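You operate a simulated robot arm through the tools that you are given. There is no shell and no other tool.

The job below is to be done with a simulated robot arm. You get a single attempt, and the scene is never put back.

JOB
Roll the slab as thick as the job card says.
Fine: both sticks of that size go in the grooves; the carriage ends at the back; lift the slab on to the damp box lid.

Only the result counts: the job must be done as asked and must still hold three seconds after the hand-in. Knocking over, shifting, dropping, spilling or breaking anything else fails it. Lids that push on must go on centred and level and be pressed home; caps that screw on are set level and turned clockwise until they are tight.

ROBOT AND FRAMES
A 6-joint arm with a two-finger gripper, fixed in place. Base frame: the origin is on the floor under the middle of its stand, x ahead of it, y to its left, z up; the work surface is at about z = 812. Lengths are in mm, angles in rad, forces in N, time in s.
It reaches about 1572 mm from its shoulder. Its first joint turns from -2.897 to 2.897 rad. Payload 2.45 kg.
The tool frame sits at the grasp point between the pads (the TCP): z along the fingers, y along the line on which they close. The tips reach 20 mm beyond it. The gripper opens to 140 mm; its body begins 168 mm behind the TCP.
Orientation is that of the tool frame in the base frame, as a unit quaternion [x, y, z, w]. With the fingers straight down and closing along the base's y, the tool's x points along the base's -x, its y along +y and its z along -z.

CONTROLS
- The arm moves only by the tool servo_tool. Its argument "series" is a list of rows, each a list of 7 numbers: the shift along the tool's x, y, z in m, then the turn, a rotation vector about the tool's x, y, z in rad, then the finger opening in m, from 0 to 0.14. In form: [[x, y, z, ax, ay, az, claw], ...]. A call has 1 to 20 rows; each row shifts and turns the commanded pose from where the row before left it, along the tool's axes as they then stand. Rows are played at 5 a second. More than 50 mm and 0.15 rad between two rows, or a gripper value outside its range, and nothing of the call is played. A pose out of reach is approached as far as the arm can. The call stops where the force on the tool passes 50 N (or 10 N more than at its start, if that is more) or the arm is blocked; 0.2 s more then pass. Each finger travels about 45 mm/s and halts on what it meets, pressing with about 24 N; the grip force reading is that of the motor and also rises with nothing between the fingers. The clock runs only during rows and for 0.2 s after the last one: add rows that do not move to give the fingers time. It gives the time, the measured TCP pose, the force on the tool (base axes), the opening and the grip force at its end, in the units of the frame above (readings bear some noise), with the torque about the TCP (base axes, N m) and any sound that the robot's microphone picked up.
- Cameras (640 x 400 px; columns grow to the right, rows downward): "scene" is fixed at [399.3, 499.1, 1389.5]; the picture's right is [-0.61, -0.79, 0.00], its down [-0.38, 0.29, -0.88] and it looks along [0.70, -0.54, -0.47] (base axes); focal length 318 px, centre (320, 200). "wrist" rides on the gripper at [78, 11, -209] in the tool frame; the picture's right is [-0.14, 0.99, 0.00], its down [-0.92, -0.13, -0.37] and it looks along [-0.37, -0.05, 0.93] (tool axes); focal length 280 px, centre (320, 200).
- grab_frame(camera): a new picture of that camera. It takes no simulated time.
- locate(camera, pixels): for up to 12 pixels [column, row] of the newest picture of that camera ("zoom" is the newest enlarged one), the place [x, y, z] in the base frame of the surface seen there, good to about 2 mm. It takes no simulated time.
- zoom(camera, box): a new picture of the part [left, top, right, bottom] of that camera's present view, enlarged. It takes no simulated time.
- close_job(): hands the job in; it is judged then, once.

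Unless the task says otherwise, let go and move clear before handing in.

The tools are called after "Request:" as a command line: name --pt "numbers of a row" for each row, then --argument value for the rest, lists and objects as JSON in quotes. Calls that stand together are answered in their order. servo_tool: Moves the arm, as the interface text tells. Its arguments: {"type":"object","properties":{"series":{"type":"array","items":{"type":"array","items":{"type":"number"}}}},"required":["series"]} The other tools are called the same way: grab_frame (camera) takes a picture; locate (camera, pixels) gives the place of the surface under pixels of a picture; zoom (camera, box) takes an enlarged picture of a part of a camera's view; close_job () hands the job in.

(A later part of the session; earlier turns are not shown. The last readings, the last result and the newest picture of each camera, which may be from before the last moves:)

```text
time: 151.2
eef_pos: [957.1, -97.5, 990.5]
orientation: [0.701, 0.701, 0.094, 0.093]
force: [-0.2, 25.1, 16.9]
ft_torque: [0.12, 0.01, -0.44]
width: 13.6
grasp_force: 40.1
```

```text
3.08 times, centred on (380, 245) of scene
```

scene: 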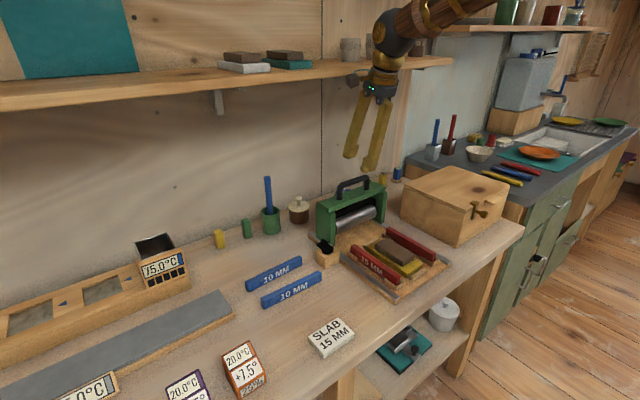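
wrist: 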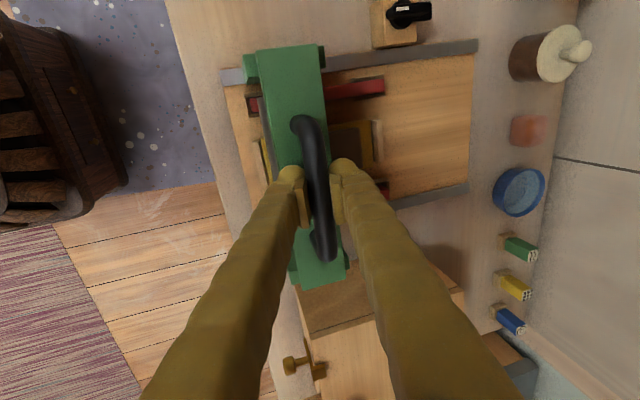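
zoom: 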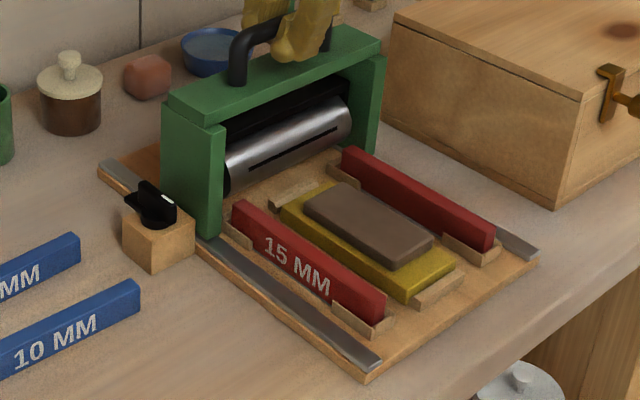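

Request:
servo_tool --pt "0.001 0.0029 0.00078 0 0 0 0.01" --pt "0 0.0029 0.00076 0 0 0 0.01" --pt "0 0.0029 0.00076 0 0 0 0.01" --pt "0 0.0029 0.00076 0 0 0 0.01" --pt "0 0.0029 0.00076 0 0 0 0.01" --pt "0 0.0029 0.00076 0 0 0 0.01" --pt "0 0.0029 0.00076 0 0 0 0.01" --pt "0 0.0029 0.00076 0 0 0 0.01"

Request:
servo_tool --pt "0 0.0029 0.00078 0 0 0 0.01" --pt "0 0.0029 0.00078 0 0 0 0.01" --pt "0 0.0029 0.00078 0 0 0 0.01" --pt "0 0.0029 0.00078 0 0 0 0.01" --pt "0 0.0029 0.00078 0 0 0 0.01" --pt "0 0.0029 0.00078 0 0 0 0.01"

```text
time: 153.1
eef_pos: [980.0, -96.6, 990.9]
orientation: [0.701, 0.701, 0.093, 0.093]
force: [-1.3, 9.1, 12.0]
ft_torque: [0.12, 0.02, -0.44]
width: 13.5
grasp_force: 40.0
```

```text
time: 154.4
eef_pos: [998.6, -96.7, 990.8]
orientation: [0.7, 0.702, 0.093, 0.093]
force: [-0.8, 3.7, 1.2]
ft_torque: [0.11, 0.01, -0.42]
width: 13.4
grasp_force: 39.1
```

Request:
servo_tool --pt "0 0.0029 0.00078 0 0 0 0.01" --pt "0 0.0029 0.00078 0 0 0 0.01" --pt "0 0.0029 0.00078 0 0 0 0.01" --pt "0 0.0029 0.00078 0 0 0 0.01" --pt "0 0.0015 0.0004 0 0 0 0.01" --pt "0 0 0 0 0 0 0.01"

Request:
zoom --camera "scene" --box '[300, 160, 450, 310]'

```text
time: 155.8
eef_pos: [1013.2, -97.4, 990.1]
orientation: [0.701, 0.702, 0.093, 0.092]
force: [-1.4, 2.7, 5.2]
ft_torque: [0.11, -0.01, -0.45]
width: 13.2
grasp_force: 39.9
```

```text
2.67 times, centred on (375, 235) of scene
```

zoom: 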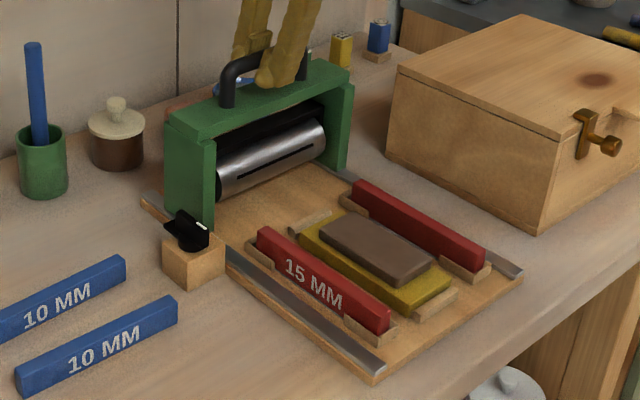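

The carriage is back at its starting x≈1013. I'll push a few mm more to see whether there's a back stop.

Request:
servo_tool --pt "0 0.00097 0.00026 0 0 0 0.01" --pt "0 0.00097 0.00026 0 0 0 0.01" --pt "0 0.00097 0.00026 0 0 0 0.01" --pt "0 0 0 0 0 0 0.01"

```text
time: 156.8
eef_pos: [1015.1, -97.9, 990.8]
orientation: [0.7, 0.702, 0.093, 0.092]
force: [-4.9, -1.8, 3.8]
ft_torque: [0.08, 0.0, -0.49]
width: 13.5
grasp_force: 39.5
```

Request:
servo_tool --pt "0 0.00097 0.00026 0 0 0 0.01" --pt "0 0.00097 0.00026 0 0 0 0.01" --pt "0 0 0 0 0 0 0.01"

```text
time: 157.6
eef_pos: [1015.3, -96.9, 990.3]
orientation: [0.7, 0.702, 0.092, 0.091]
force: [-10.8, 0.5, 6.4]
ft_torque: [0.11, -0.01, -0.47]
width: 13.1
grasp_force: 40.0
stopped in row 3: the force on the tool passed its limit at 52 N (the readings are from after the stop); the commanded pose is now the measured one
```

The back stop is reached at x≈1015, so the carriage is fully at the back. I'll release the handle and retreat along the tool axis.

Request:
servo_tool --pt "0 0 0 0 0 0 0.02" --pt "0 0 0 0 0 0 0.035" --pt "0 0 0 0 0 0 0.05" --pt "0 0 0 0 0 0 0.05" --pt "0 0 -0.015 0 0 0 0.05" --pt "0 0 -0.025 0 0 0 0.05" --pt "0 0 -0.03 0 0 0 0.05" --pt "0 0 -0.03 0 0 0 0.05" --pt "0 0 0 0 0 0 0.05"

Request:
grab_frame --camera "wrist"

Request:
grab_frame --camera "scene"

Request:
zoom --camera "scene" --box '[340, 210, 450, 310]'

```text
time: 159.6
eef_pos: [990.7, -96.9, 1086.9]
orientation: [0.701, 0.701, 0.092, 0.091]
force: [0.5, 0.0, -0.1]
ft_torque: [-0.02, -0.01, 0.03]
width: 50.0
grasp_force: 0.1
```

```text
taken
```

wrist: 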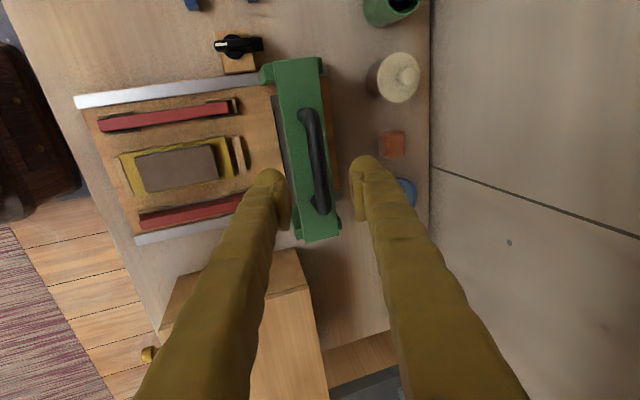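

```text
taken
```

scene: 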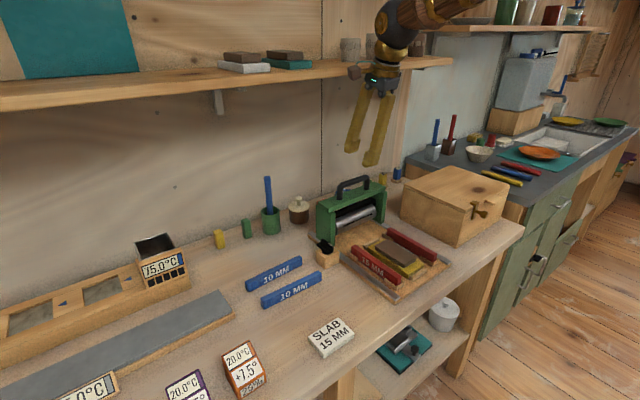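

```text
4.00 times, centred on (395, 260) of scene
```

zoom: 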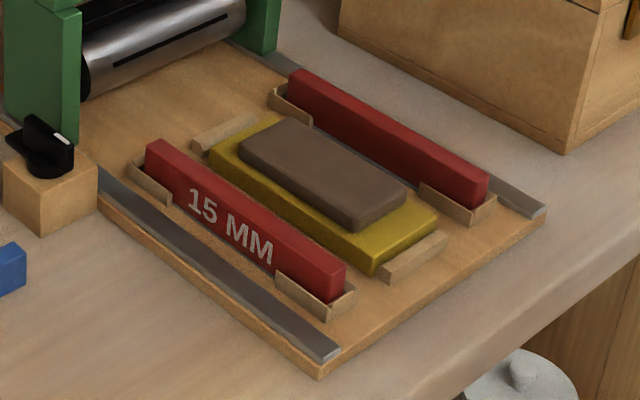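

The carriage is at the back and the slab looks rolled. I'll measure the slab and canvas.

Request:
locate --camera "zoom" --pixels '[[285, 125], [320, 170], [360, 215], [395, 195], [250, 150], [330, 160], [300, 200], [380, 250], [430, 215], [215, 150], [275, 200], [405, 190]]'

Request:
zoom --camera "wrist" --box '[110, 125, 250, 215]'

Request:
locate --camera "zoom" --pixels '[[125, 175], [135, 290], [460, 100], [480, 220], [300, 130], [300, 190], [320, 250], [75, 200], [110, 310], [520, 130], [300, 110], [200, 200]]'

```text
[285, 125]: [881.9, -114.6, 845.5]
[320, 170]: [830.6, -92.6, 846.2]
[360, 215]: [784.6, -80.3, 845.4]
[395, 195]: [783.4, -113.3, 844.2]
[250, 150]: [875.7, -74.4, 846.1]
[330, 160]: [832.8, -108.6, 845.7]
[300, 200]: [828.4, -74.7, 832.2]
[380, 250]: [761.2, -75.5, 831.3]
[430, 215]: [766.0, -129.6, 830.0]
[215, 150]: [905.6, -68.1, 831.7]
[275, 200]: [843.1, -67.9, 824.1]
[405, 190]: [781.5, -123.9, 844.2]
```

```text
4.44 times, centred on (180, 170) of wrist
```

zoom: 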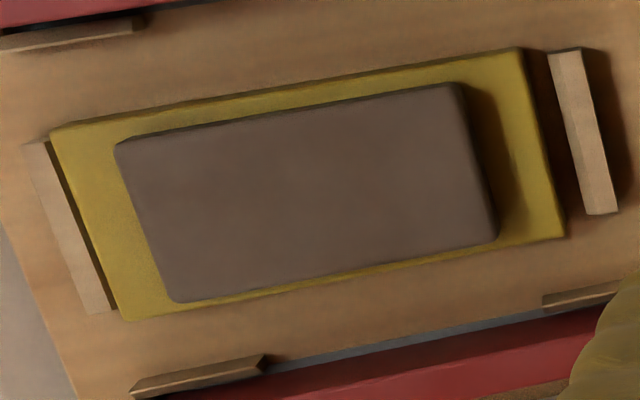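

```text
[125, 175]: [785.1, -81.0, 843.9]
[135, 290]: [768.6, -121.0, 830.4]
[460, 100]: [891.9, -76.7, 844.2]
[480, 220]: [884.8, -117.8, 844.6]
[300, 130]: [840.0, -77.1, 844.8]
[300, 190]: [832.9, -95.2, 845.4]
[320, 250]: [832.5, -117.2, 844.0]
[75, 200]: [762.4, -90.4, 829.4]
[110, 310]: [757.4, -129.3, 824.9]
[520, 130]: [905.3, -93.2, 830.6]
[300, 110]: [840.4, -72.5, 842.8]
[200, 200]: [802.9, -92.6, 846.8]
```

The slab top is at z≈845 and the canvas top at 830.5, so the slab is 15 mm thick. It spans x 783-893 and y -124 to -73. I'll return the tool to vertical, yaw 0, and set about a 60 mm opening to measure where the pads and tips sit at that width.

Request:
servo_tool --pt "0 -0.0338 -0.0091 0 0 0 0.06" --pt "0 -0.0338 -0.0091 0 0 0 0.06" --pt "0 -0.0338 -0.0091 0 0 0 0.06" --pt "0 -0.0338 -0.0091 0 0 0 0.06" --pt "0 0 0 0.1309 0 0 0.06" --pt "0 0 0 0.1309 0 0 0.06" --pt "0 0 0 0 0 0 0.06"

Request:
servo_tool --pt "0 0 0 0 0 -0.1428 0.06" --pt "0 0 0 0 0 -0.1428 0.06" --pt "0 0 0 0 0 -0.1428 0.06" --pt "0 0 0 0 0 -0.1428 0.06" --pt "0 0 0 0 0 -0.1428 0.06" --pt "0 0 0 0 0 -0.1428 0.06" --pt "0 0 0 0 0 -0.1428 0.06" --pt "0 0 0 0 0 -0.1428 0.06" --pt "0 0 0 0 0 -0.1428 0.06" --pt "0 0 0 0 0 -0.1428 0.06" --pt "0 0 0 0 0 -0.1428 0.06" --pt "0 0 0.04 0 0 0 0.06" --pt "0 0 0.04 0 0 0 0.06" --pt "0 0 0 0 0 0 0.06"

Request:
grab_frame --camera "scene"

Request:
grab_frame --camera "wrist"

```text
time: 161.2
eef_pos: [850.2, -96.9, 1087.9]
orientation: [0.707, 0.707, 0.0, -0.001]
force: [0.3, 0.3, 0.2]
ft_torque: [0.02, -0.01, 0.02]
width: 60.0
grasp_force: 0.0
```

```text
time: 164.2
eef_pos: [849.1, -97.3, 1007.5]
orientation: [-0.001, 1.0, 0.0, -0.001]
force: [0.6, 0.3, 0.8]
ft_torque: [0.0, -0.02, 0.04]
width: 60.2
grasp_force: 0.0
```

```text
taken
```

scene: 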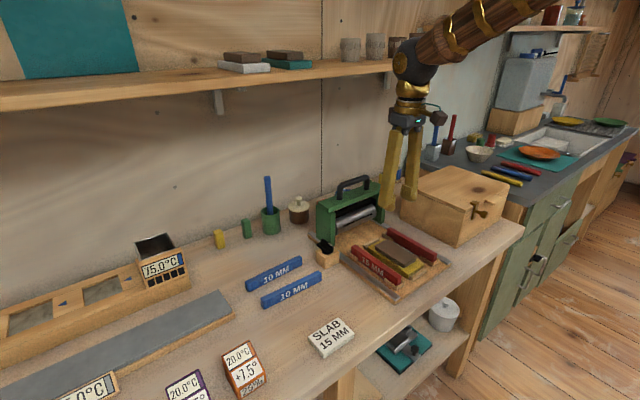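

```text
taken
```

wrist: 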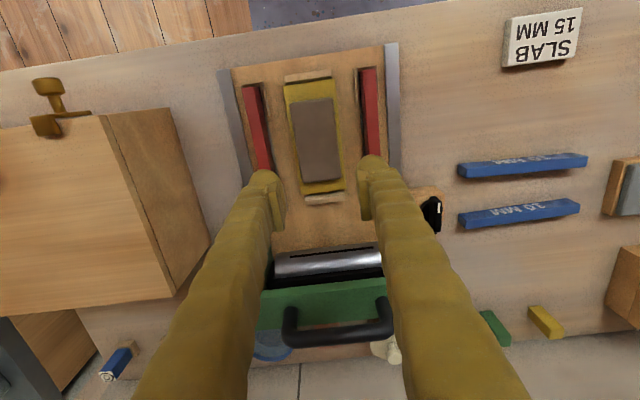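

Request:
zoom --camera "scene" --box '[375, 165, 430, 215]'

Request:
locate --camera "zoom" --pixels '[[330, 260], [350, 220], [370, 200], [370, 250], [370, 280], [400, 250], [350, 290], [380, 300], [150, 320], [150, 350], [180, 340], [130, 300]]'

```text
8.00 times, centred on (402, 190) of scene
```

zoom: 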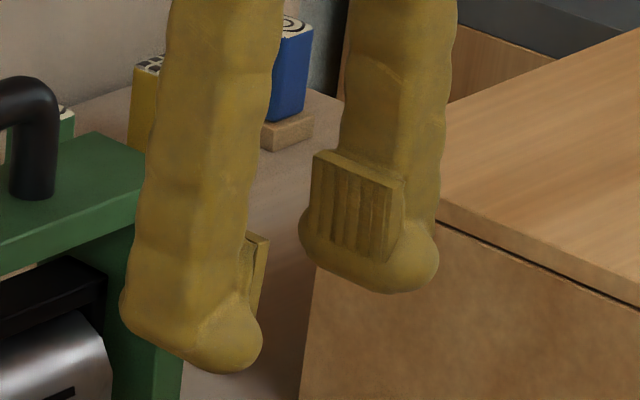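

```text
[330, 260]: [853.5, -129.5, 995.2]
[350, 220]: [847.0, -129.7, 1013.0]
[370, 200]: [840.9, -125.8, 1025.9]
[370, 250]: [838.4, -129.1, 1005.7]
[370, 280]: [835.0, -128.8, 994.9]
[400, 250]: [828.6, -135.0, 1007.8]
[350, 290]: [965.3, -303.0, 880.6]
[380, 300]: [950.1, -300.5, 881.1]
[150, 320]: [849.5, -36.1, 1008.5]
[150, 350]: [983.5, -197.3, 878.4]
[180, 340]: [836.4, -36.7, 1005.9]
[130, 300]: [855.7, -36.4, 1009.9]
```

At this width the finger's front below the pad is nearly flush with the pad down to about TCP-12, and the lowest point is about TCP-17. I'll measure the slab and canvas edges from above.

Request:
zoom --camera "wrist" --box '[270, 60, 370, 210]'

Request:
zoom --camera "wrist" --box '[275, 100, 355, 150]'

Request:
locate --camera "zoom" --pixels '[[80, 200], [100, 200], [120, 200], [140, 200], [160, 200], [200, 200], [400, 200], [440, 200], [460, 200], [480, 200], [500, 200], [520, 200]]'

Request:
zoom --camera "wrist" --box '[275, 65, 355, 115]'

Request:
locate --camera "zoom" --pixels '[[120, 200], [150, 260], [170, 280], [250, 260], [350, 260], [420, 250], [440, 270], [300, 235], [300, 250], [300, 270], [300, 150], [460, 300]]'

Request:
zoom --camera "wrist" --box '[285, 155, 365, 205]'

Request:
locate --camera "zoom" --pixels '[[130, 150], [200, 170], [300, 170], [400, 150], [300, 190], [300, 200], [300, 220], [300, 270], [300, 320], [430, 100], [110, 100], [450, 200]]'

```text
2.67 times, centred on (320, 135) of wrist
```

zoom: 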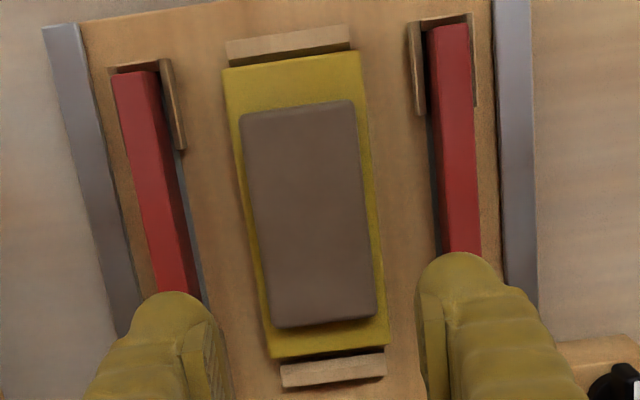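

```text
8.00 times, centred on (315, 125) of wrist
```

zoom: 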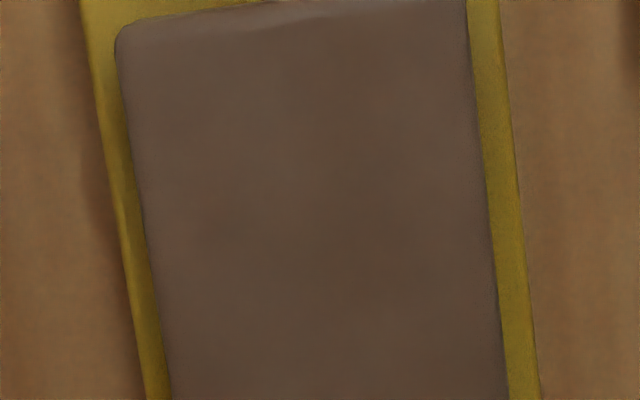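

```text
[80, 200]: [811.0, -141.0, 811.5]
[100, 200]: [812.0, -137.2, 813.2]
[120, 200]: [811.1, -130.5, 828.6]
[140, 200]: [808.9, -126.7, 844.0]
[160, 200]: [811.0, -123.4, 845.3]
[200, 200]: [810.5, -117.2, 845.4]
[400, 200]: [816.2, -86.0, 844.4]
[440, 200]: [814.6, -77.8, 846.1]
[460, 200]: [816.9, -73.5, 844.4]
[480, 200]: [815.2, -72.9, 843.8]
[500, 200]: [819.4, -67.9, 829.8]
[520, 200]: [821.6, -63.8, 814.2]
```

```text
8.00 times, centred on (315, 90) of wrist
```

zoom: 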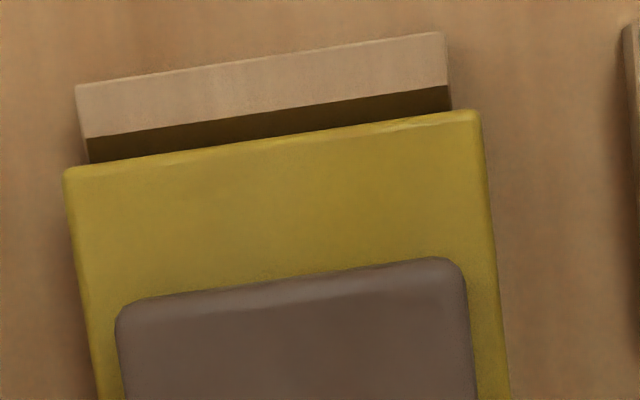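

```text
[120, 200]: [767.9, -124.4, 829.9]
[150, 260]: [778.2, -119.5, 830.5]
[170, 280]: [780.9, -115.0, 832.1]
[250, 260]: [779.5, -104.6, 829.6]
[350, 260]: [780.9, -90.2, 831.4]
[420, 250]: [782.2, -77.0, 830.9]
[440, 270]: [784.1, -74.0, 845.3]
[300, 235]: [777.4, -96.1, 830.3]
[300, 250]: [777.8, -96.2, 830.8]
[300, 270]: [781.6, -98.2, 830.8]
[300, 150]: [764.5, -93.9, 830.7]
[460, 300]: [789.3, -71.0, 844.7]
```

```text
8.00 times, centred on (325, 180) of wrist
```

zoom: 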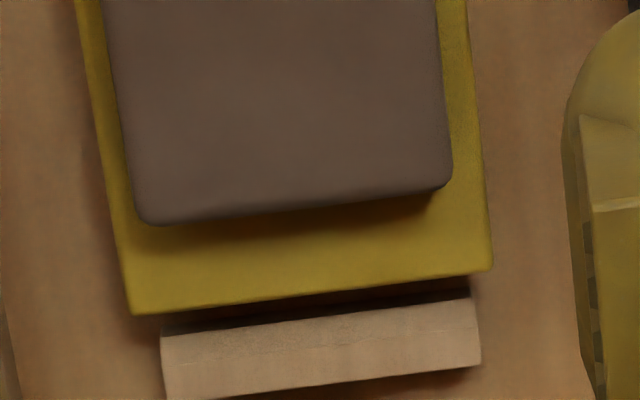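

```text
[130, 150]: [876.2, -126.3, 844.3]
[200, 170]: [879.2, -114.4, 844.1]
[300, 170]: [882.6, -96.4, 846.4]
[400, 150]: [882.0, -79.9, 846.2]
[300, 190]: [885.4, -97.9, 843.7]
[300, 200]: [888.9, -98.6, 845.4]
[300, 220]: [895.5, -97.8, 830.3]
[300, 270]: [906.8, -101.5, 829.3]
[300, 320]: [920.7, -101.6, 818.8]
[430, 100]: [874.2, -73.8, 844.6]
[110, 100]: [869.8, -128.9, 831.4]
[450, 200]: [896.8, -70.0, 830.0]
```

The slab spans x≈782-890.5 and y≈-127 to -71.5 (55 mm wide), with the stick inner faces at about -165 and -33. A 61 mm opening centred at (836.5, -99.2) leaves 3 mm to the slab and about 5 mm to the sticks on each side. I'll descend to just above stick height and check.

Request:
servo_tool --pt "0.0126 -0.0019 0.03 0 0 0 0.061" --pt "0 0 0.04 0 0 0 0.061" --pt "0 0 0.04 0 0 0 0.061" --pt "0 0 0.022 0 0 0 0.061" --pt "0 0 0 0 0 0 0.061"

Request:
grab_frame --camera "wrist"

Request:
zoom --camera "wrist" --box '[220, 80, 420, 260]'

Request:
zoom --camera "scene" --box '[350, 190, 450, 300]'

```text
time: 165.4
eef_pos: [837.9, -99.0, 875.3]
orientation: [-0.001, 1.0, -0.001, -0.001]
force: [-0.4, 1.0, 0.5]
ft_torque: [0.0, 0.04, 0.01]
width: 60.7
grasp_force: 0.1
```

```text
taken
```

wrist: 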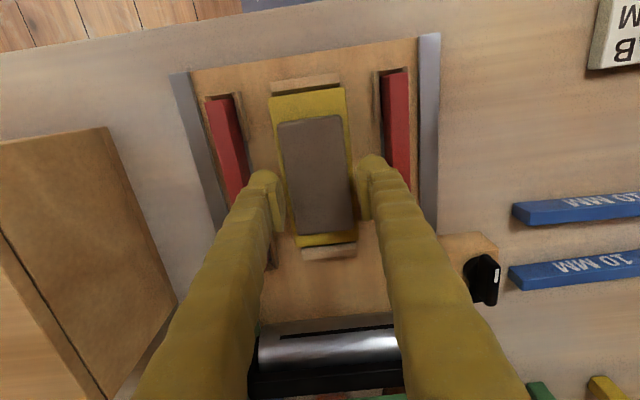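

```text
2.22 times, centred on (320, 170) of wrist
```

zoom: 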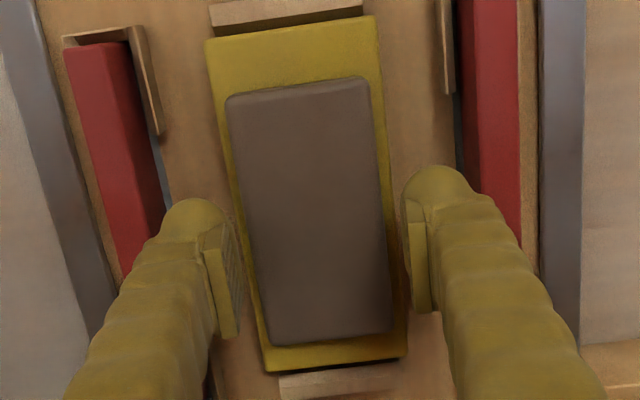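

```text
3.64 times, centred on (400, 245) of scene
```

zoom: 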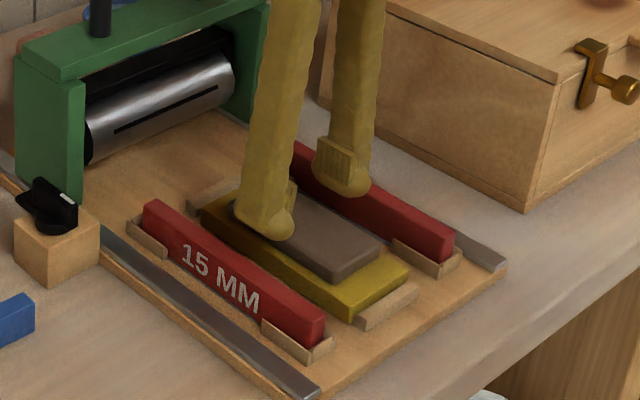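

Request:
locate --camera "zoom" --pixels '[[170, 215], [165, 225], [200, 230], [235, 230], [470, 180], [482, 195], [440, 190], [405, 200], [250, 230], [380, 220], [140, 200], [475, 150]]'

Request:
zoom --camera "wrist" --box '[230, 150, 310, 200]'

Request:
locate --camera "zoom" --pixels '[[130, 200], [150, 180], [170, 160], [200, 150], [250, 150], [300, 180], [340, 200], [380, 200], [420, 200], [440, 200], [60, 200], [100, 150]]'

Request:
zoom --camera "wrist" --box '[330, 140, 410, 190]'

Request:
locate --camera "zoom" --pixels '[[100, 250], [130, 250], [150, 250], [200, 200], [250, 150], [300, 130], [350, 130], [400, 150], [430, 180], [450, 150], [500, 150], [230, 250]]'

```text
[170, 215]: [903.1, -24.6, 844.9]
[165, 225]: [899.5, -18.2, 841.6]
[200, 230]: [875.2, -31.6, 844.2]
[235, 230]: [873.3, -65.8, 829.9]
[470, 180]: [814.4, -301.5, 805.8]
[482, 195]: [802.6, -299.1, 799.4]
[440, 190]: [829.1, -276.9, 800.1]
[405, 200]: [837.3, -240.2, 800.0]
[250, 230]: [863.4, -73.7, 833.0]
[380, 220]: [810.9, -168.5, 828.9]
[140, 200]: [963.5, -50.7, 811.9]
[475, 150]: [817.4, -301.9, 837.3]
```

```text
8.00 times, centred on (270, 175) of wrist
```

zoom: 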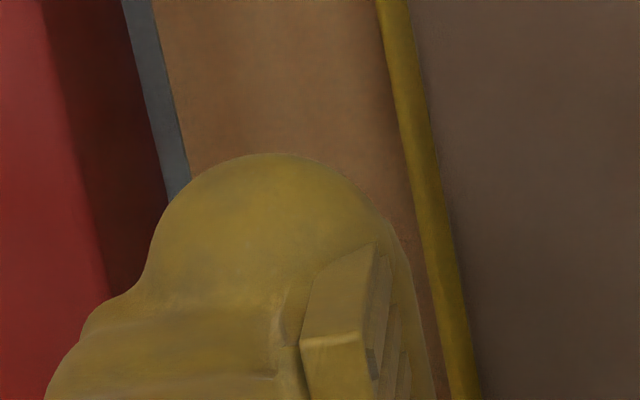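

```text
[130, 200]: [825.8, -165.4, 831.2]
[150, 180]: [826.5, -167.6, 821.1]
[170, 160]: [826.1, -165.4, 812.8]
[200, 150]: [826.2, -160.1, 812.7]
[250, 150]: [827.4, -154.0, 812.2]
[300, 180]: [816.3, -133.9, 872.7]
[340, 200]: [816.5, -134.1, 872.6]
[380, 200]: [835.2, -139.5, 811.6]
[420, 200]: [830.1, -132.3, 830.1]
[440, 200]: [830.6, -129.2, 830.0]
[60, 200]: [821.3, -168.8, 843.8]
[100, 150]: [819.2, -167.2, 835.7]
```

```text
8.00 times, centred on (370, 165) of wrist
```

zoom: 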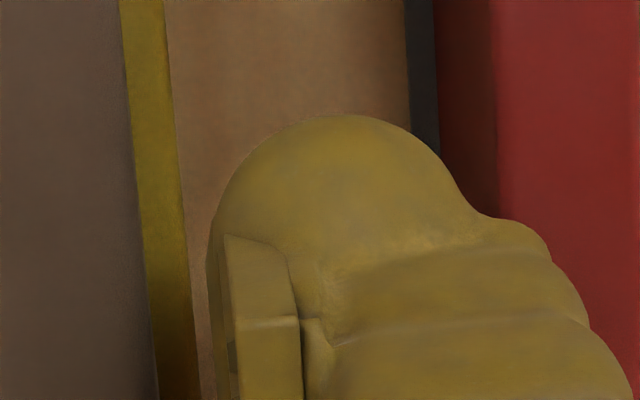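

```text
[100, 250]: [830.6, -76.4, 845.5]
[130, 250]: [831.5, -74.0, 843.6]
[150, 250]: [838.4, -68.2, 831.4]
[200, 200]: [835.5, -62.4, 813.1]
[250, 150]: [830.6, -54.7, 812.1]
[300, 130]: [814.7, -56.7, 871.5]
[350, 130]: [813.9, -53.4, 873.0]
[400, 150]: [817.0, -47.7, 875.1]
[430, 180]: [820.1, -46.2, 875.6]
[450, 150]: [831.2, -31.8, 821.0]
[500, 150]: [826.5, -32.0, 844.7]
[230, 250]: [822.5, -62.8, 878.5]
```

There are comfortable margins: the sticks' inner faces are at -166.5 and -32, and the finger bulbs reach only about ±54 mm. I'll descend the rest slowly while watching for contact.

Request:
servo_tool --pt "0 -0.0004 0.008 0 0 0 0.061" --pt "0 0 0.008 0 0 0 0.061" --pt "0 0 0.005 0 0 0 0.061" --pt "0 0 0 0 0 0 0.061"

Request:
zoom --camera "wrist" --box '[220, 80, 420, 260]'

Request:
zoom --camera "scene" --box '[350, 210, 440, 300]'

```text
time: 166.4
eef_pos: [837.8, -98.3, 854.4]
orientation: [-0.001, 1.0, 0.0, 0.0]
force: [0.1, 0.3, -0.4]
ft_torque: [-0.04, -0.01, -0.02]
width: 60.7
grasp_force: 0.1
```

```text
2.22 times, centred on (320, 170) of wrist
```

zoom: 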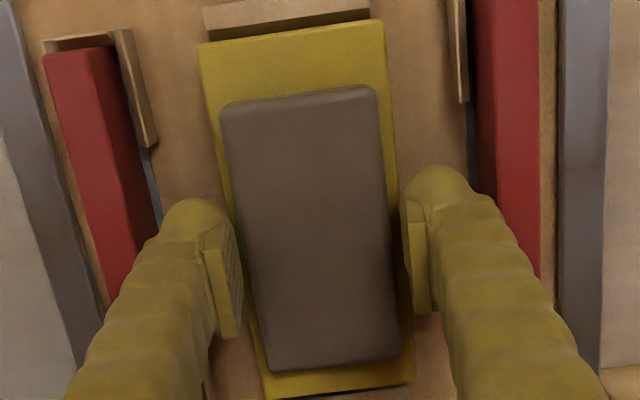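

```text
4.44 times, centred on (395, 255) of scene
```

zoom: 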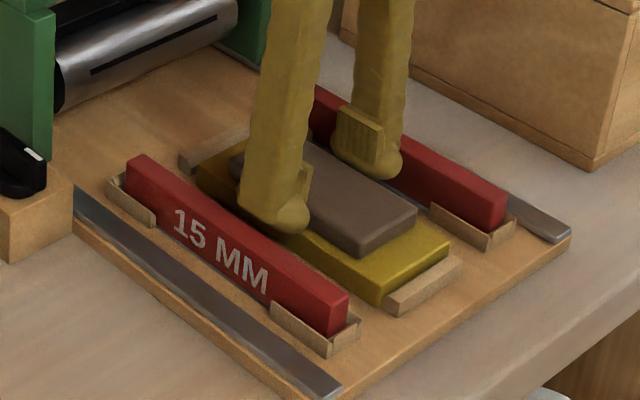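

Request:
servo_tool --pt "0 0 0.003 0 0 0 0.061" --pt "0 0 0.002 0 0 0 0.061" --pt "0 0 0.0015 0 0 0 0.061" --pt "0 0 0 0 0 0 0.061"

Request:
zoom --camera "wrist" --box '[220, 80, 420, 260]'

Request:
zoom --camera "scene" --box '[365, 220, 425, 280]'

```text
time: 167.4
eef_pos: [837.0, -99.1, 847.3]
orientation: [-0.001, 1.0, 0.0, 0.0]
force: [0.3, 0.1, 0.2]
ft_torque: [-0.01, -0.05, -0.02]
width: 61.0
grasp_force: 0.0
```

```text
2.22 times, centred on (320, 170) of wrist
```

zoom: 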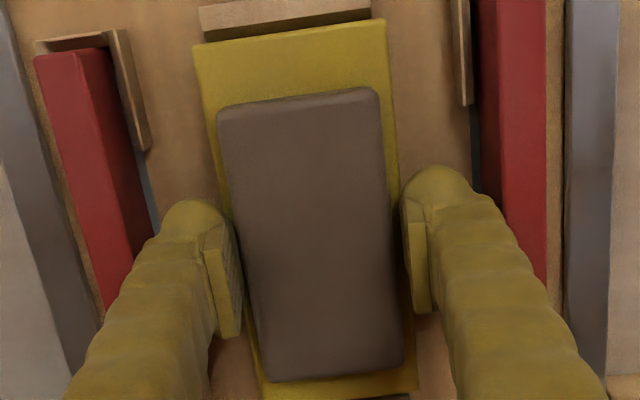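

```text
6.67 times, centred on (395, 250) of scene
```

zoom: 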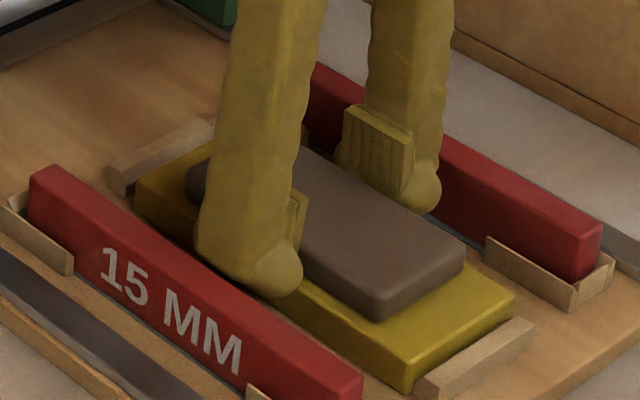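

No contact yet. I'll go 1 mm lower and close gently on the slab's sides.

Request:
servo_tool --pt "0 0 0.001 0 0 0 0.061" --pt "0 0 0 0 0 0 0.058" --pt "0 0 0 0 0 0 0.055" --pt "0 0 0 0 0 0 0.053" --pt "0 0 0 0 0 0 0.05" --pt "0 0 0 0 0 0 0.046" --pt "0 0 0 0 0 0 0.046"

Request:
zoom --camera "wrist" --box '[220, 80, 420, 260]'

Request:
zoom --camera "scene" --box '[365, 220, 425, 280]'

```text
time: 169.0
eef_pos: [836.3, -100.0, 847.5]
orientation: [-0.001, 1.0, 0.001, 0.001]
force: [1.0, -12.5, 28.5]
ft_torque: [-0.32, 0.02, 0.02]
width: 57.4
grasp_force: 23.8
```

```text
2.22 times, centred on (320, 170) of wrist
```

zoom: 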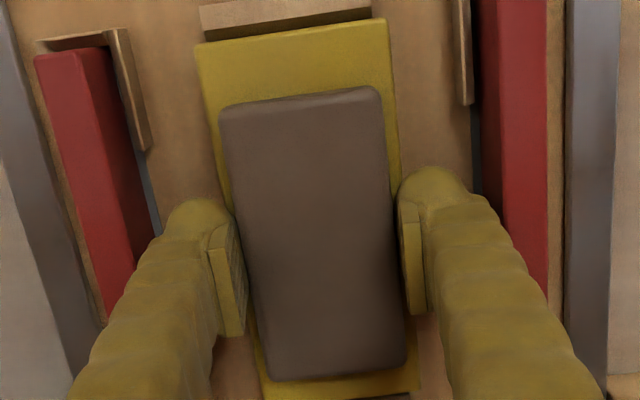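

```text
6.67 times, centred on (395, 250) of scene
```

zoom: 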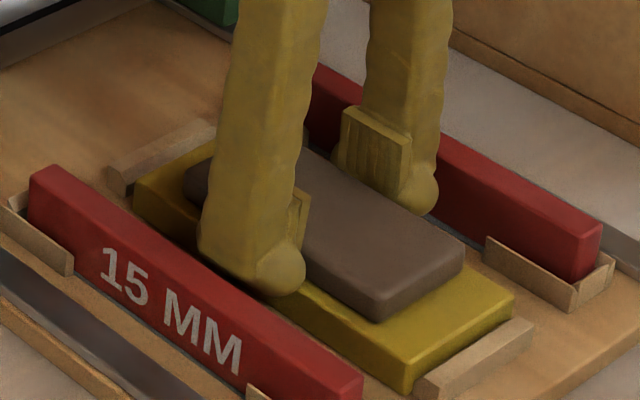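

Fz jumped to 28 N and the width stuck at 57.4, so the bulb tips are catching the canvas edge. I'll open, raise 2.5 mm and close again.

Request:
servo_tool --pt "0 0 0 0 0 0 0.06" --pt "0 0 0 0 0 0 0.061" --pt "0 0 -0.0025 0 0 0 0.061" --pt "0 0 0 0 0 0 0.061"

Request:
servo_tool --pt "0 0 0 0 0 0 0.058" --pt "0 0 0 0 0 0 0.055" --pt "0 0 0 0 0 0 0.053" --pt "0 0 0 0 0 0 0.05" --pt "0 0 0 0 0 0 0.046" --pt "0 0 0 0 0 0 0.046"

Request:
zoom --camera "wrist" --box '[220, 80, 420, 260]'

Request:
zoom --camera "scene" --box '[365, 220, 425, 280]'

```text
time: 170.0
eef_pos: [836.5, -99.7, 848.9]
orientation: [-0.001, 1.0, 0.002, 0.0]
force: [0.8, -0.8, 0.5]
ft_torque: [0.01, 0.02, 0.02]
width: 61.0
grasp_force: 0.1
```

```text
time: 171.4
eef_pos: [836.9, -99.3, 850.3]
orientation: [-0.001, 1.0, -0.001, -0.001]
force: [0.4, -0.4, -0.2]
ft_torque: [-0.04, 0.0, -0.02]
width: 57.1
grasp_force: 23.8
```

```text
2.22 times, centred on (320, 170) of wrist
```

zoom: 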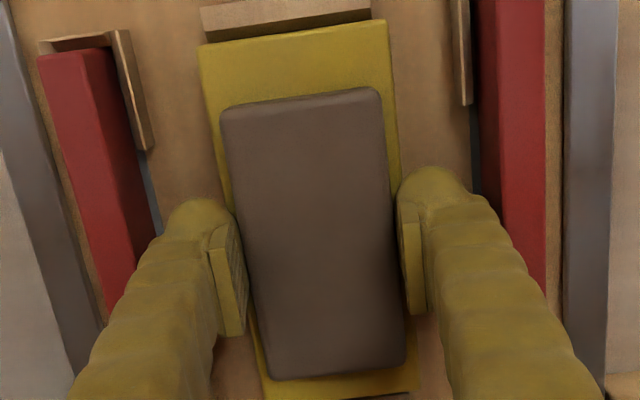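

```text
6.67 times, centred on (395, 250) of scene
```

zoom: 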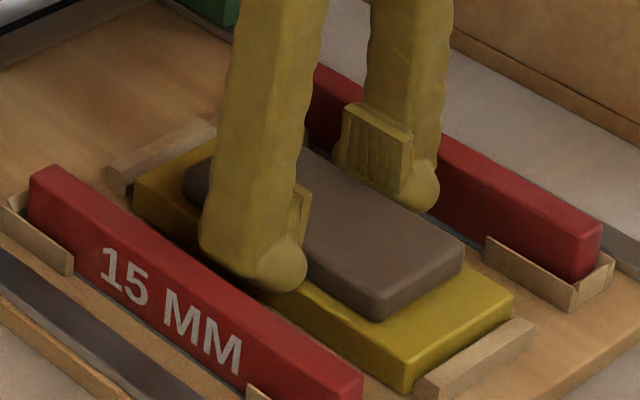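

Now it grips at 57.1 mm with no vertical load, so it's on the slab. I'll lift 4 mm slowly and see whether the slab comes up alone.

Request:
servo_tool --pt "0 0 -0.001 0 0 0 0.046" --pt "0 0 -0.001 0 0 0 0.046" --pt "0 0 -0.001 0 0 0 0.046" --pt "0 0 -0.001 0 0 0 0.046" --pt "0 0 0 0 0 0 0.046"

Request:
zoom --camera "scene" --box '[365, 220, 425, 280]'

Request:
zoom --camera "wrist" --box '[220, 80, 420, 260]'

```text
time: 172.6
eef_pos: [836.2, -99.7, 854.4]
orientation: [-0.001, 1.0, 0.001, -0.001]
force: [-0.3, -0.9, -3.2]
ft_torque: [-0.03, -0.01, -0.01]
width: 57.0
grasp_force: 24.6
```

```text
6.67 times, centred on (395, 250) of scene
```

zoom: 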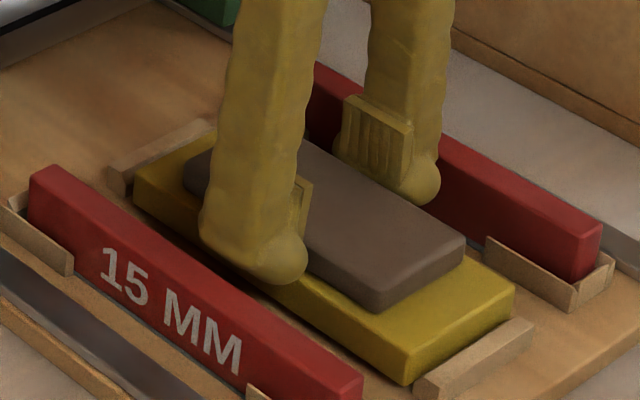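

```text
2.22 times, centred on (320, 170) of wrist
```

zoom: 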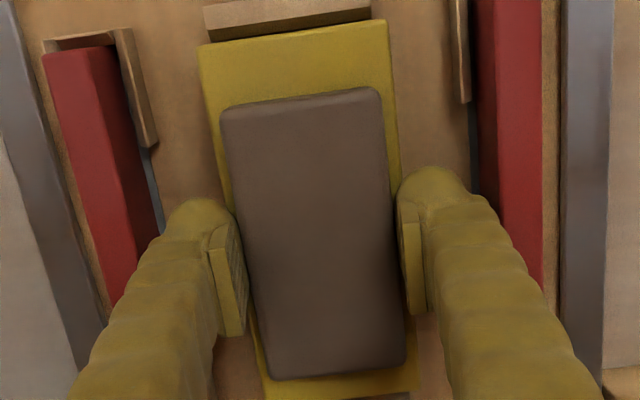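

The slab rises alone, with a load of about 3 N, and the canvas stays in place. I'll continue lifting gently.

Request:
servo_tool --pt "0 0 -0.002 0 0 0 0.046" --pt "0 0 -0.003 0 0 0 0.046" --pt "0 0 -0.004 0 0 0 0.046" --pt "0 0 -0.005 0 0 0 0.046" --pt "0 0 -0.006 0 0 0 0.046" --pt "0 0 -0.006 0 0 0 0.046" --pt "0 0 0 0 0 0 0.046"

Request:
zoom --camera "scene" --box '[350, 200, 440, 290]'

Request:
zoom --camera "wrist" --box '[220, 80, 420, 260]'

```text
time: 174.2
eef_pos: [837.1, -99.8, 880.3]
orientation: [0.0, 1.0, 0.0, -0.001]
force: [0.6, -0.1, -3.2]
ft_torque: [0.0, 0.02, 0.03]
width: 57.2
grasp_force: 23.9
```

```text
4.44 times, centred on (395, 245) of scene
```

zoom: 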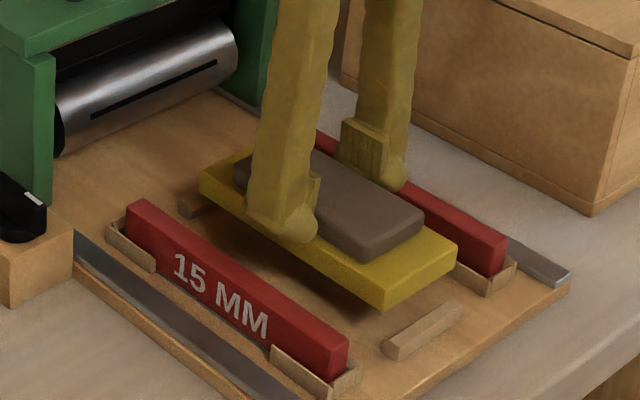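

```text
2.22 times, centred on (320, 170) of wrist
```

zoom: 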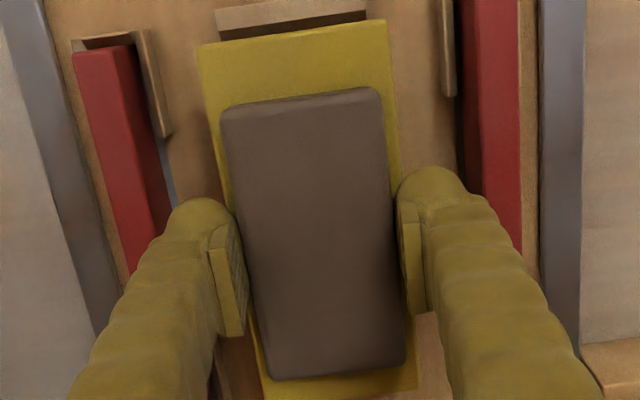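

The yellow board came up together with the clay, so they are one piece: the slab on its bat. The bottom hangs about 37.5 mm below the TCP. I'll lift it higher and measure the box lid and its clamp for a safe placement.

Request:
servo_tool --pt "0 0 -0.01 0 0 0 0.046" --pt "0 0 -0.02 0 0 0 0.046" --pt "0 0 -0.025 0 0 0 0.046" --pt "0 0 -0.025 0 0 0 0.046" --pt "0 0 -0.025 0 0 0 0.046" --pt "0 0 -0.025 0 0 0 0.046" --pt "0 0 -0.015 0 0 0 0.046" --pt "0 0 -0.005 0 0 0 0.046" --pt "0 0 0 0 0 0 0.046"

Request:
grab_frame --camera "wrist"

Request:
grab_frame --camera "scene"

Request:
zoom --camera "scene" --box '[340, 150, 520, 300]'

```text
time: 176.2
eef_pos: [837.1, -100.7, 1029.5]
orientation: [-0.002, 1.0, 0.0, -0.001]
force: [0.3, 0.1, -2.7]
ft_torque: [0.0, -0.01, 0.04]
width: 57.1
grasp_force: 24.2
```

```text
taken
```

wrist: 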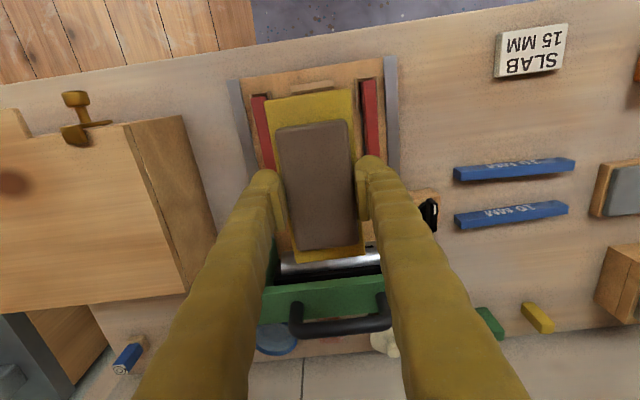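

```text
taken
```

scene: 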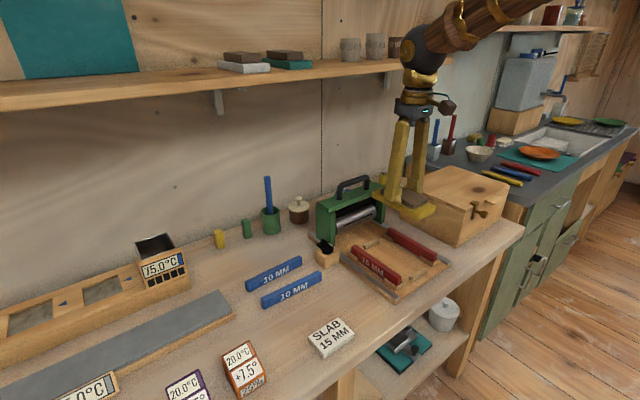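

```text
2.67 times, centred on (430, 225) of scene
```

zoom: 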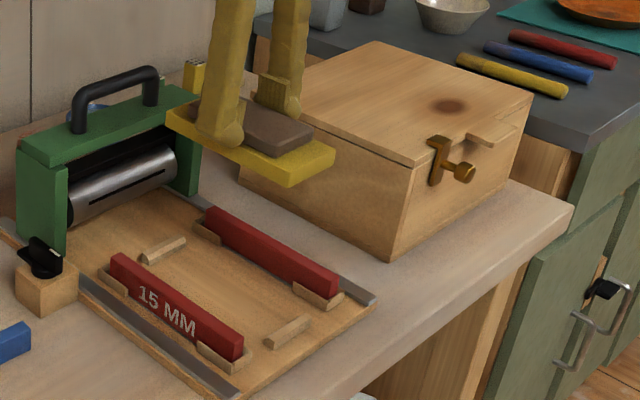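

Request:
locate --camera "zoom" --pixels '[[418, 158], [350, 125], [375, 48], [530, 98], [448, 105], [437, 140], [445, 138], [430, 145], [490, 132], [400, 100], [340, 100], [470, 125]]'

Request:
locate --camera "wrist" --pixels '[[75, 125], [80, 140], [95, 125], [110, 122], [130, 125], [180, 285], [60, 310], [15, 180], [5, 315], [5, 130], [150, 200], [70, 200]]'

```text
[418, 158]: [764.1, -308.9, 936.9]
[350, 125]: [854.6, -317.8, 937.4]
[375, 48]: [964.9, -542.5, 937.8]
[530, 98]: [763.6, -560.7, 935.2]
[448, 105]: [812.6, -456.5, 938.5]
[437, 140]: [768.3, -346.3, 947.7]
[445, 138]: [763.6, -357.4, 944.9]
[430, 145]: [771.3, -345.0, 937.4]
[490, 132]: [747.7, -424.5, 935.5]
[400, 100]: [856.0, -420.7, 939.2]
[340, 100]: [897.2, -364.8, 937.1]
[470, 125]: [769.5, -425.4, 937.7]
```

```text
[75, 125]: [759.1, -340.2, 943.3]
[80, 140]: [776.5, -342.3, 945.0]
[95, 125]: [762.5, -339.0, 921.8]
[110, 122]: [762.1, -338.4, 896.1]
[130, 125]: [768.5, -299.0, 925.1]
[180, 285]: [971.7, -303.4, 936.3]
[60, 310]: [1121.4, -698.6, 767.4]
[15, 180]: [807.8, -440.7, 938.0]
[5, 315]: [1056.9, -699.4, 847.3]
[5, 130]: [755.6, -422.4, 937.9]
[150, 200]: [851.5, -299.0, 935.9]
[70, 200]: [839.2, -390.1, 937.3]
```

The lid top spans x 762-975 and y -300 to -560 at z≈937.5, with the clamp only at x<780, y≈-345. I'll carry the slab over the lid's middle at a gentle pace.

Request:
servo_tool --pt "-0.001 -0.01 0 0 0 0 0.046" --pt "-0.0023 -0.02 0 0 0 0 0.046" --pt "-0.0023 -0.022 0 0 0 0 0.046" --pt "-0.0023 -0.022 0 0 0 0 0.046" --pt "-0.0023 -0.022 0 0 0 0 0.046" --pt "-0.0023 -0.022 0 0 0 0 0.046" --pt "-0.0023 -0.022 0 0 0 0 0.046" --pt "-0.0023 -0.022 0 0 0 0 0.046" --pt "-0.0023 -0.022 0 0 0 0 0.046" --pt "-0.0023 -0.022 0 0 0 0 0.046" --pt "-0.0023 -0.022 0 0 0 0 0.046" --pt "-0.0023 -0.022 0 0 0 0 0.046" --pt "-0.0023 -0.022 0 0 0 0 0.046" --pt "-0.0023 -0.022 0 0 0 0 0.046" --pt "-0.0023 -0.02 0 0 0 0 0.046" --pt "-0.001 -0.016 0 0 0 0 0.046" --pt "0 0 0 0 0 0 0.046"

Request:
grab_frame --camera "scene"

Request:
grab_frame --camera "wrist"

```text
time: 179.8
eef_pos: [870.4, -430.3, 1029.0]
orientation: [-0.001, 1.0, 0.0, -0.001]
force: [-0.2, 0.7, -3.5]
ft_torque: [-0.01, 0.02, 0.03]
width: 57.4
grasp_force: 24.3
```

```text
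taken
```

scene: 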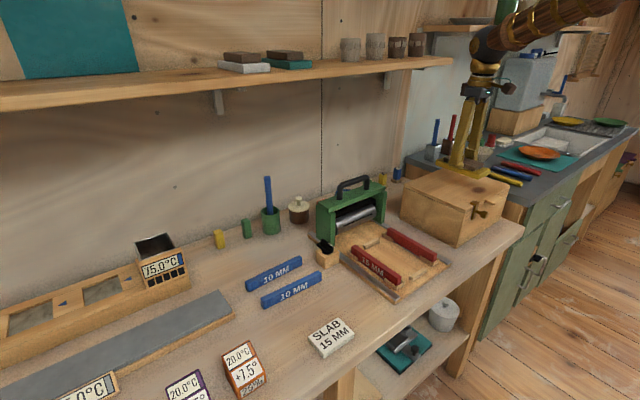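

```text
taken
```

wrist: 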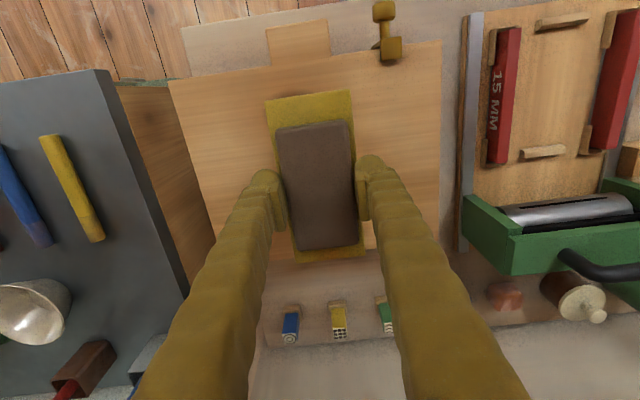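

Over the lid. I'll lower most of the way, check the gap, and then touch down in small steps.

Request:
servo_tool --pt "0 0 0.01 0 0 0 0.046" --pt "0 0 0.015 0 0 0 0.046" --pt "0 0 0.012 0 0 0 0.046" --pt "0 0 0.007 0 0 0 0.046" --pt "0 0 0.003 0 0 0 0.046" --pt "0 0 0 0 0 0 0.046"

Request:
zoom --camera "scene" --box '[395, 130, 515, 250]'

Request:
locate --camera "zoom" --pixels '[[330, 165], [330, 175], [220, 120], [300, 150], [410, 145], [380, 165], [350, 140], [420, 150], [300, 170], [260, 150], [330, 185], [400, 165]]'

```text
time: 181.2
eef_pos: [871.2, -430.1, 981.8]
orientation: [-0.001, 1.0, 0.0, -0.001]
force: [0.7, 0.0, -3.6]
ft_torque: [-0.01, 0.0, -0.02]
width: 57.2
grasp_force: 24.2
```

```text
3.33 times, centred on (455, 190) of scene
```

zoom: 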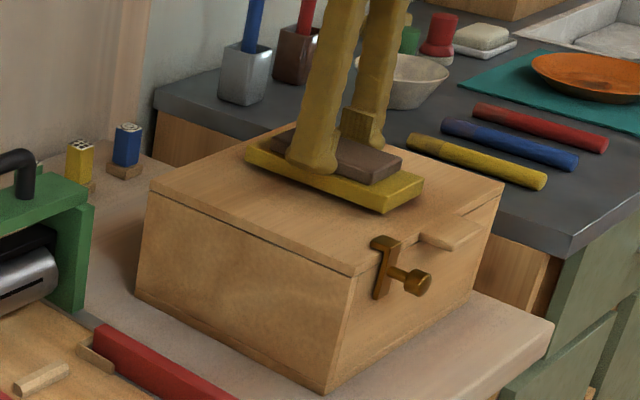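

```text
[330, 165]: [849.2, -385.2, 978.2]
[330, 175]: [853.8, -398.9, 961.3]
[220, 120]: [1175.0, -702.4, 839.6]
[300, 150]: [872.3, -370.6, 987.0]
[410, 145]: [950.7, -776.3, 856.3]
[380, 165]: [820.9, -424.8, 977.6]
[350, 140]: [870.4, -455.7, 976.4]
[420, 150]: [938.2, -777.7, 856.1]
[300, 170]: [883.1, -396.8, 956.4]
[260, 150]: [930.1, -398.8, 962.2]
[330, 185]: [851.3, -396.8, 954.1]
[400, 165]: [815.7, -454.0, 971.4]
```

Request:
servo_tool --pt "0 0 0.0025 0 0 0 0.046" --pt "0 0 0.002 0 0 0 0.046" --pt "0 0 0.001 0 0 0 0.046" --pt "0 0 0 0 0 0 0.046"

Request:
servo_tool --pt "0 0 0.0007 0 0 0 0.046" --pt "0 0 0.0007 0 0 0 0.046" --pt "0 0 0 0 0 0 0.046"

Request:
zoom --camera "scene" --box '[415, 140, 495, 220]'

```text
time: 182.2
eef_pos: [870.6, -429.5, 976.1]
orientation: [-0.001, 1.0, 0.001, -0.001]
force: [-0.1, 0.5, -2.5]
ft_torque: [0.0, 0.01, 0.02]
width: 57.3
grasp_force: 24.0
```

```text
time: 183.0
eef_pos: [871.4, -430.6, 974.8]
orientation: [-0.001, 1.0, 0.0, -0.001]
force: [0.5, 0.6, -2.3]
ft_torque: [0.01, -0.02, -0.02]
width: 57.2
grasp_force: 24.1
```

```text
5.00 times, centred on (455, 180) of scene
```

zoom: 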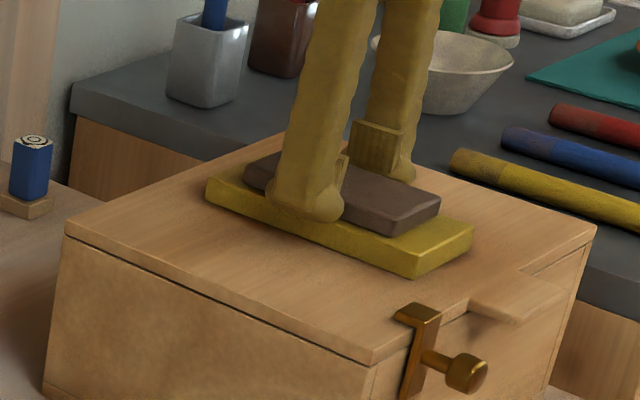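

Request:
servo_tool --pt "0 0 0.0007 0 0 0 0.046" --pt "0 0 0.0007 0 0 0 0.046" --pt "0 0 0 0 0 0 0.046"

```text
time: 183.8
eef_pos: [870.7, -430.4, 974.0]
orientation: [-0.001, 1.0, 0.0, 0.0]
force: [1.2, -1.8, 9.9]
ft_torque: [0.02, -0.02, -0.04]
width: 56.9
grasp_force: 24.0
```

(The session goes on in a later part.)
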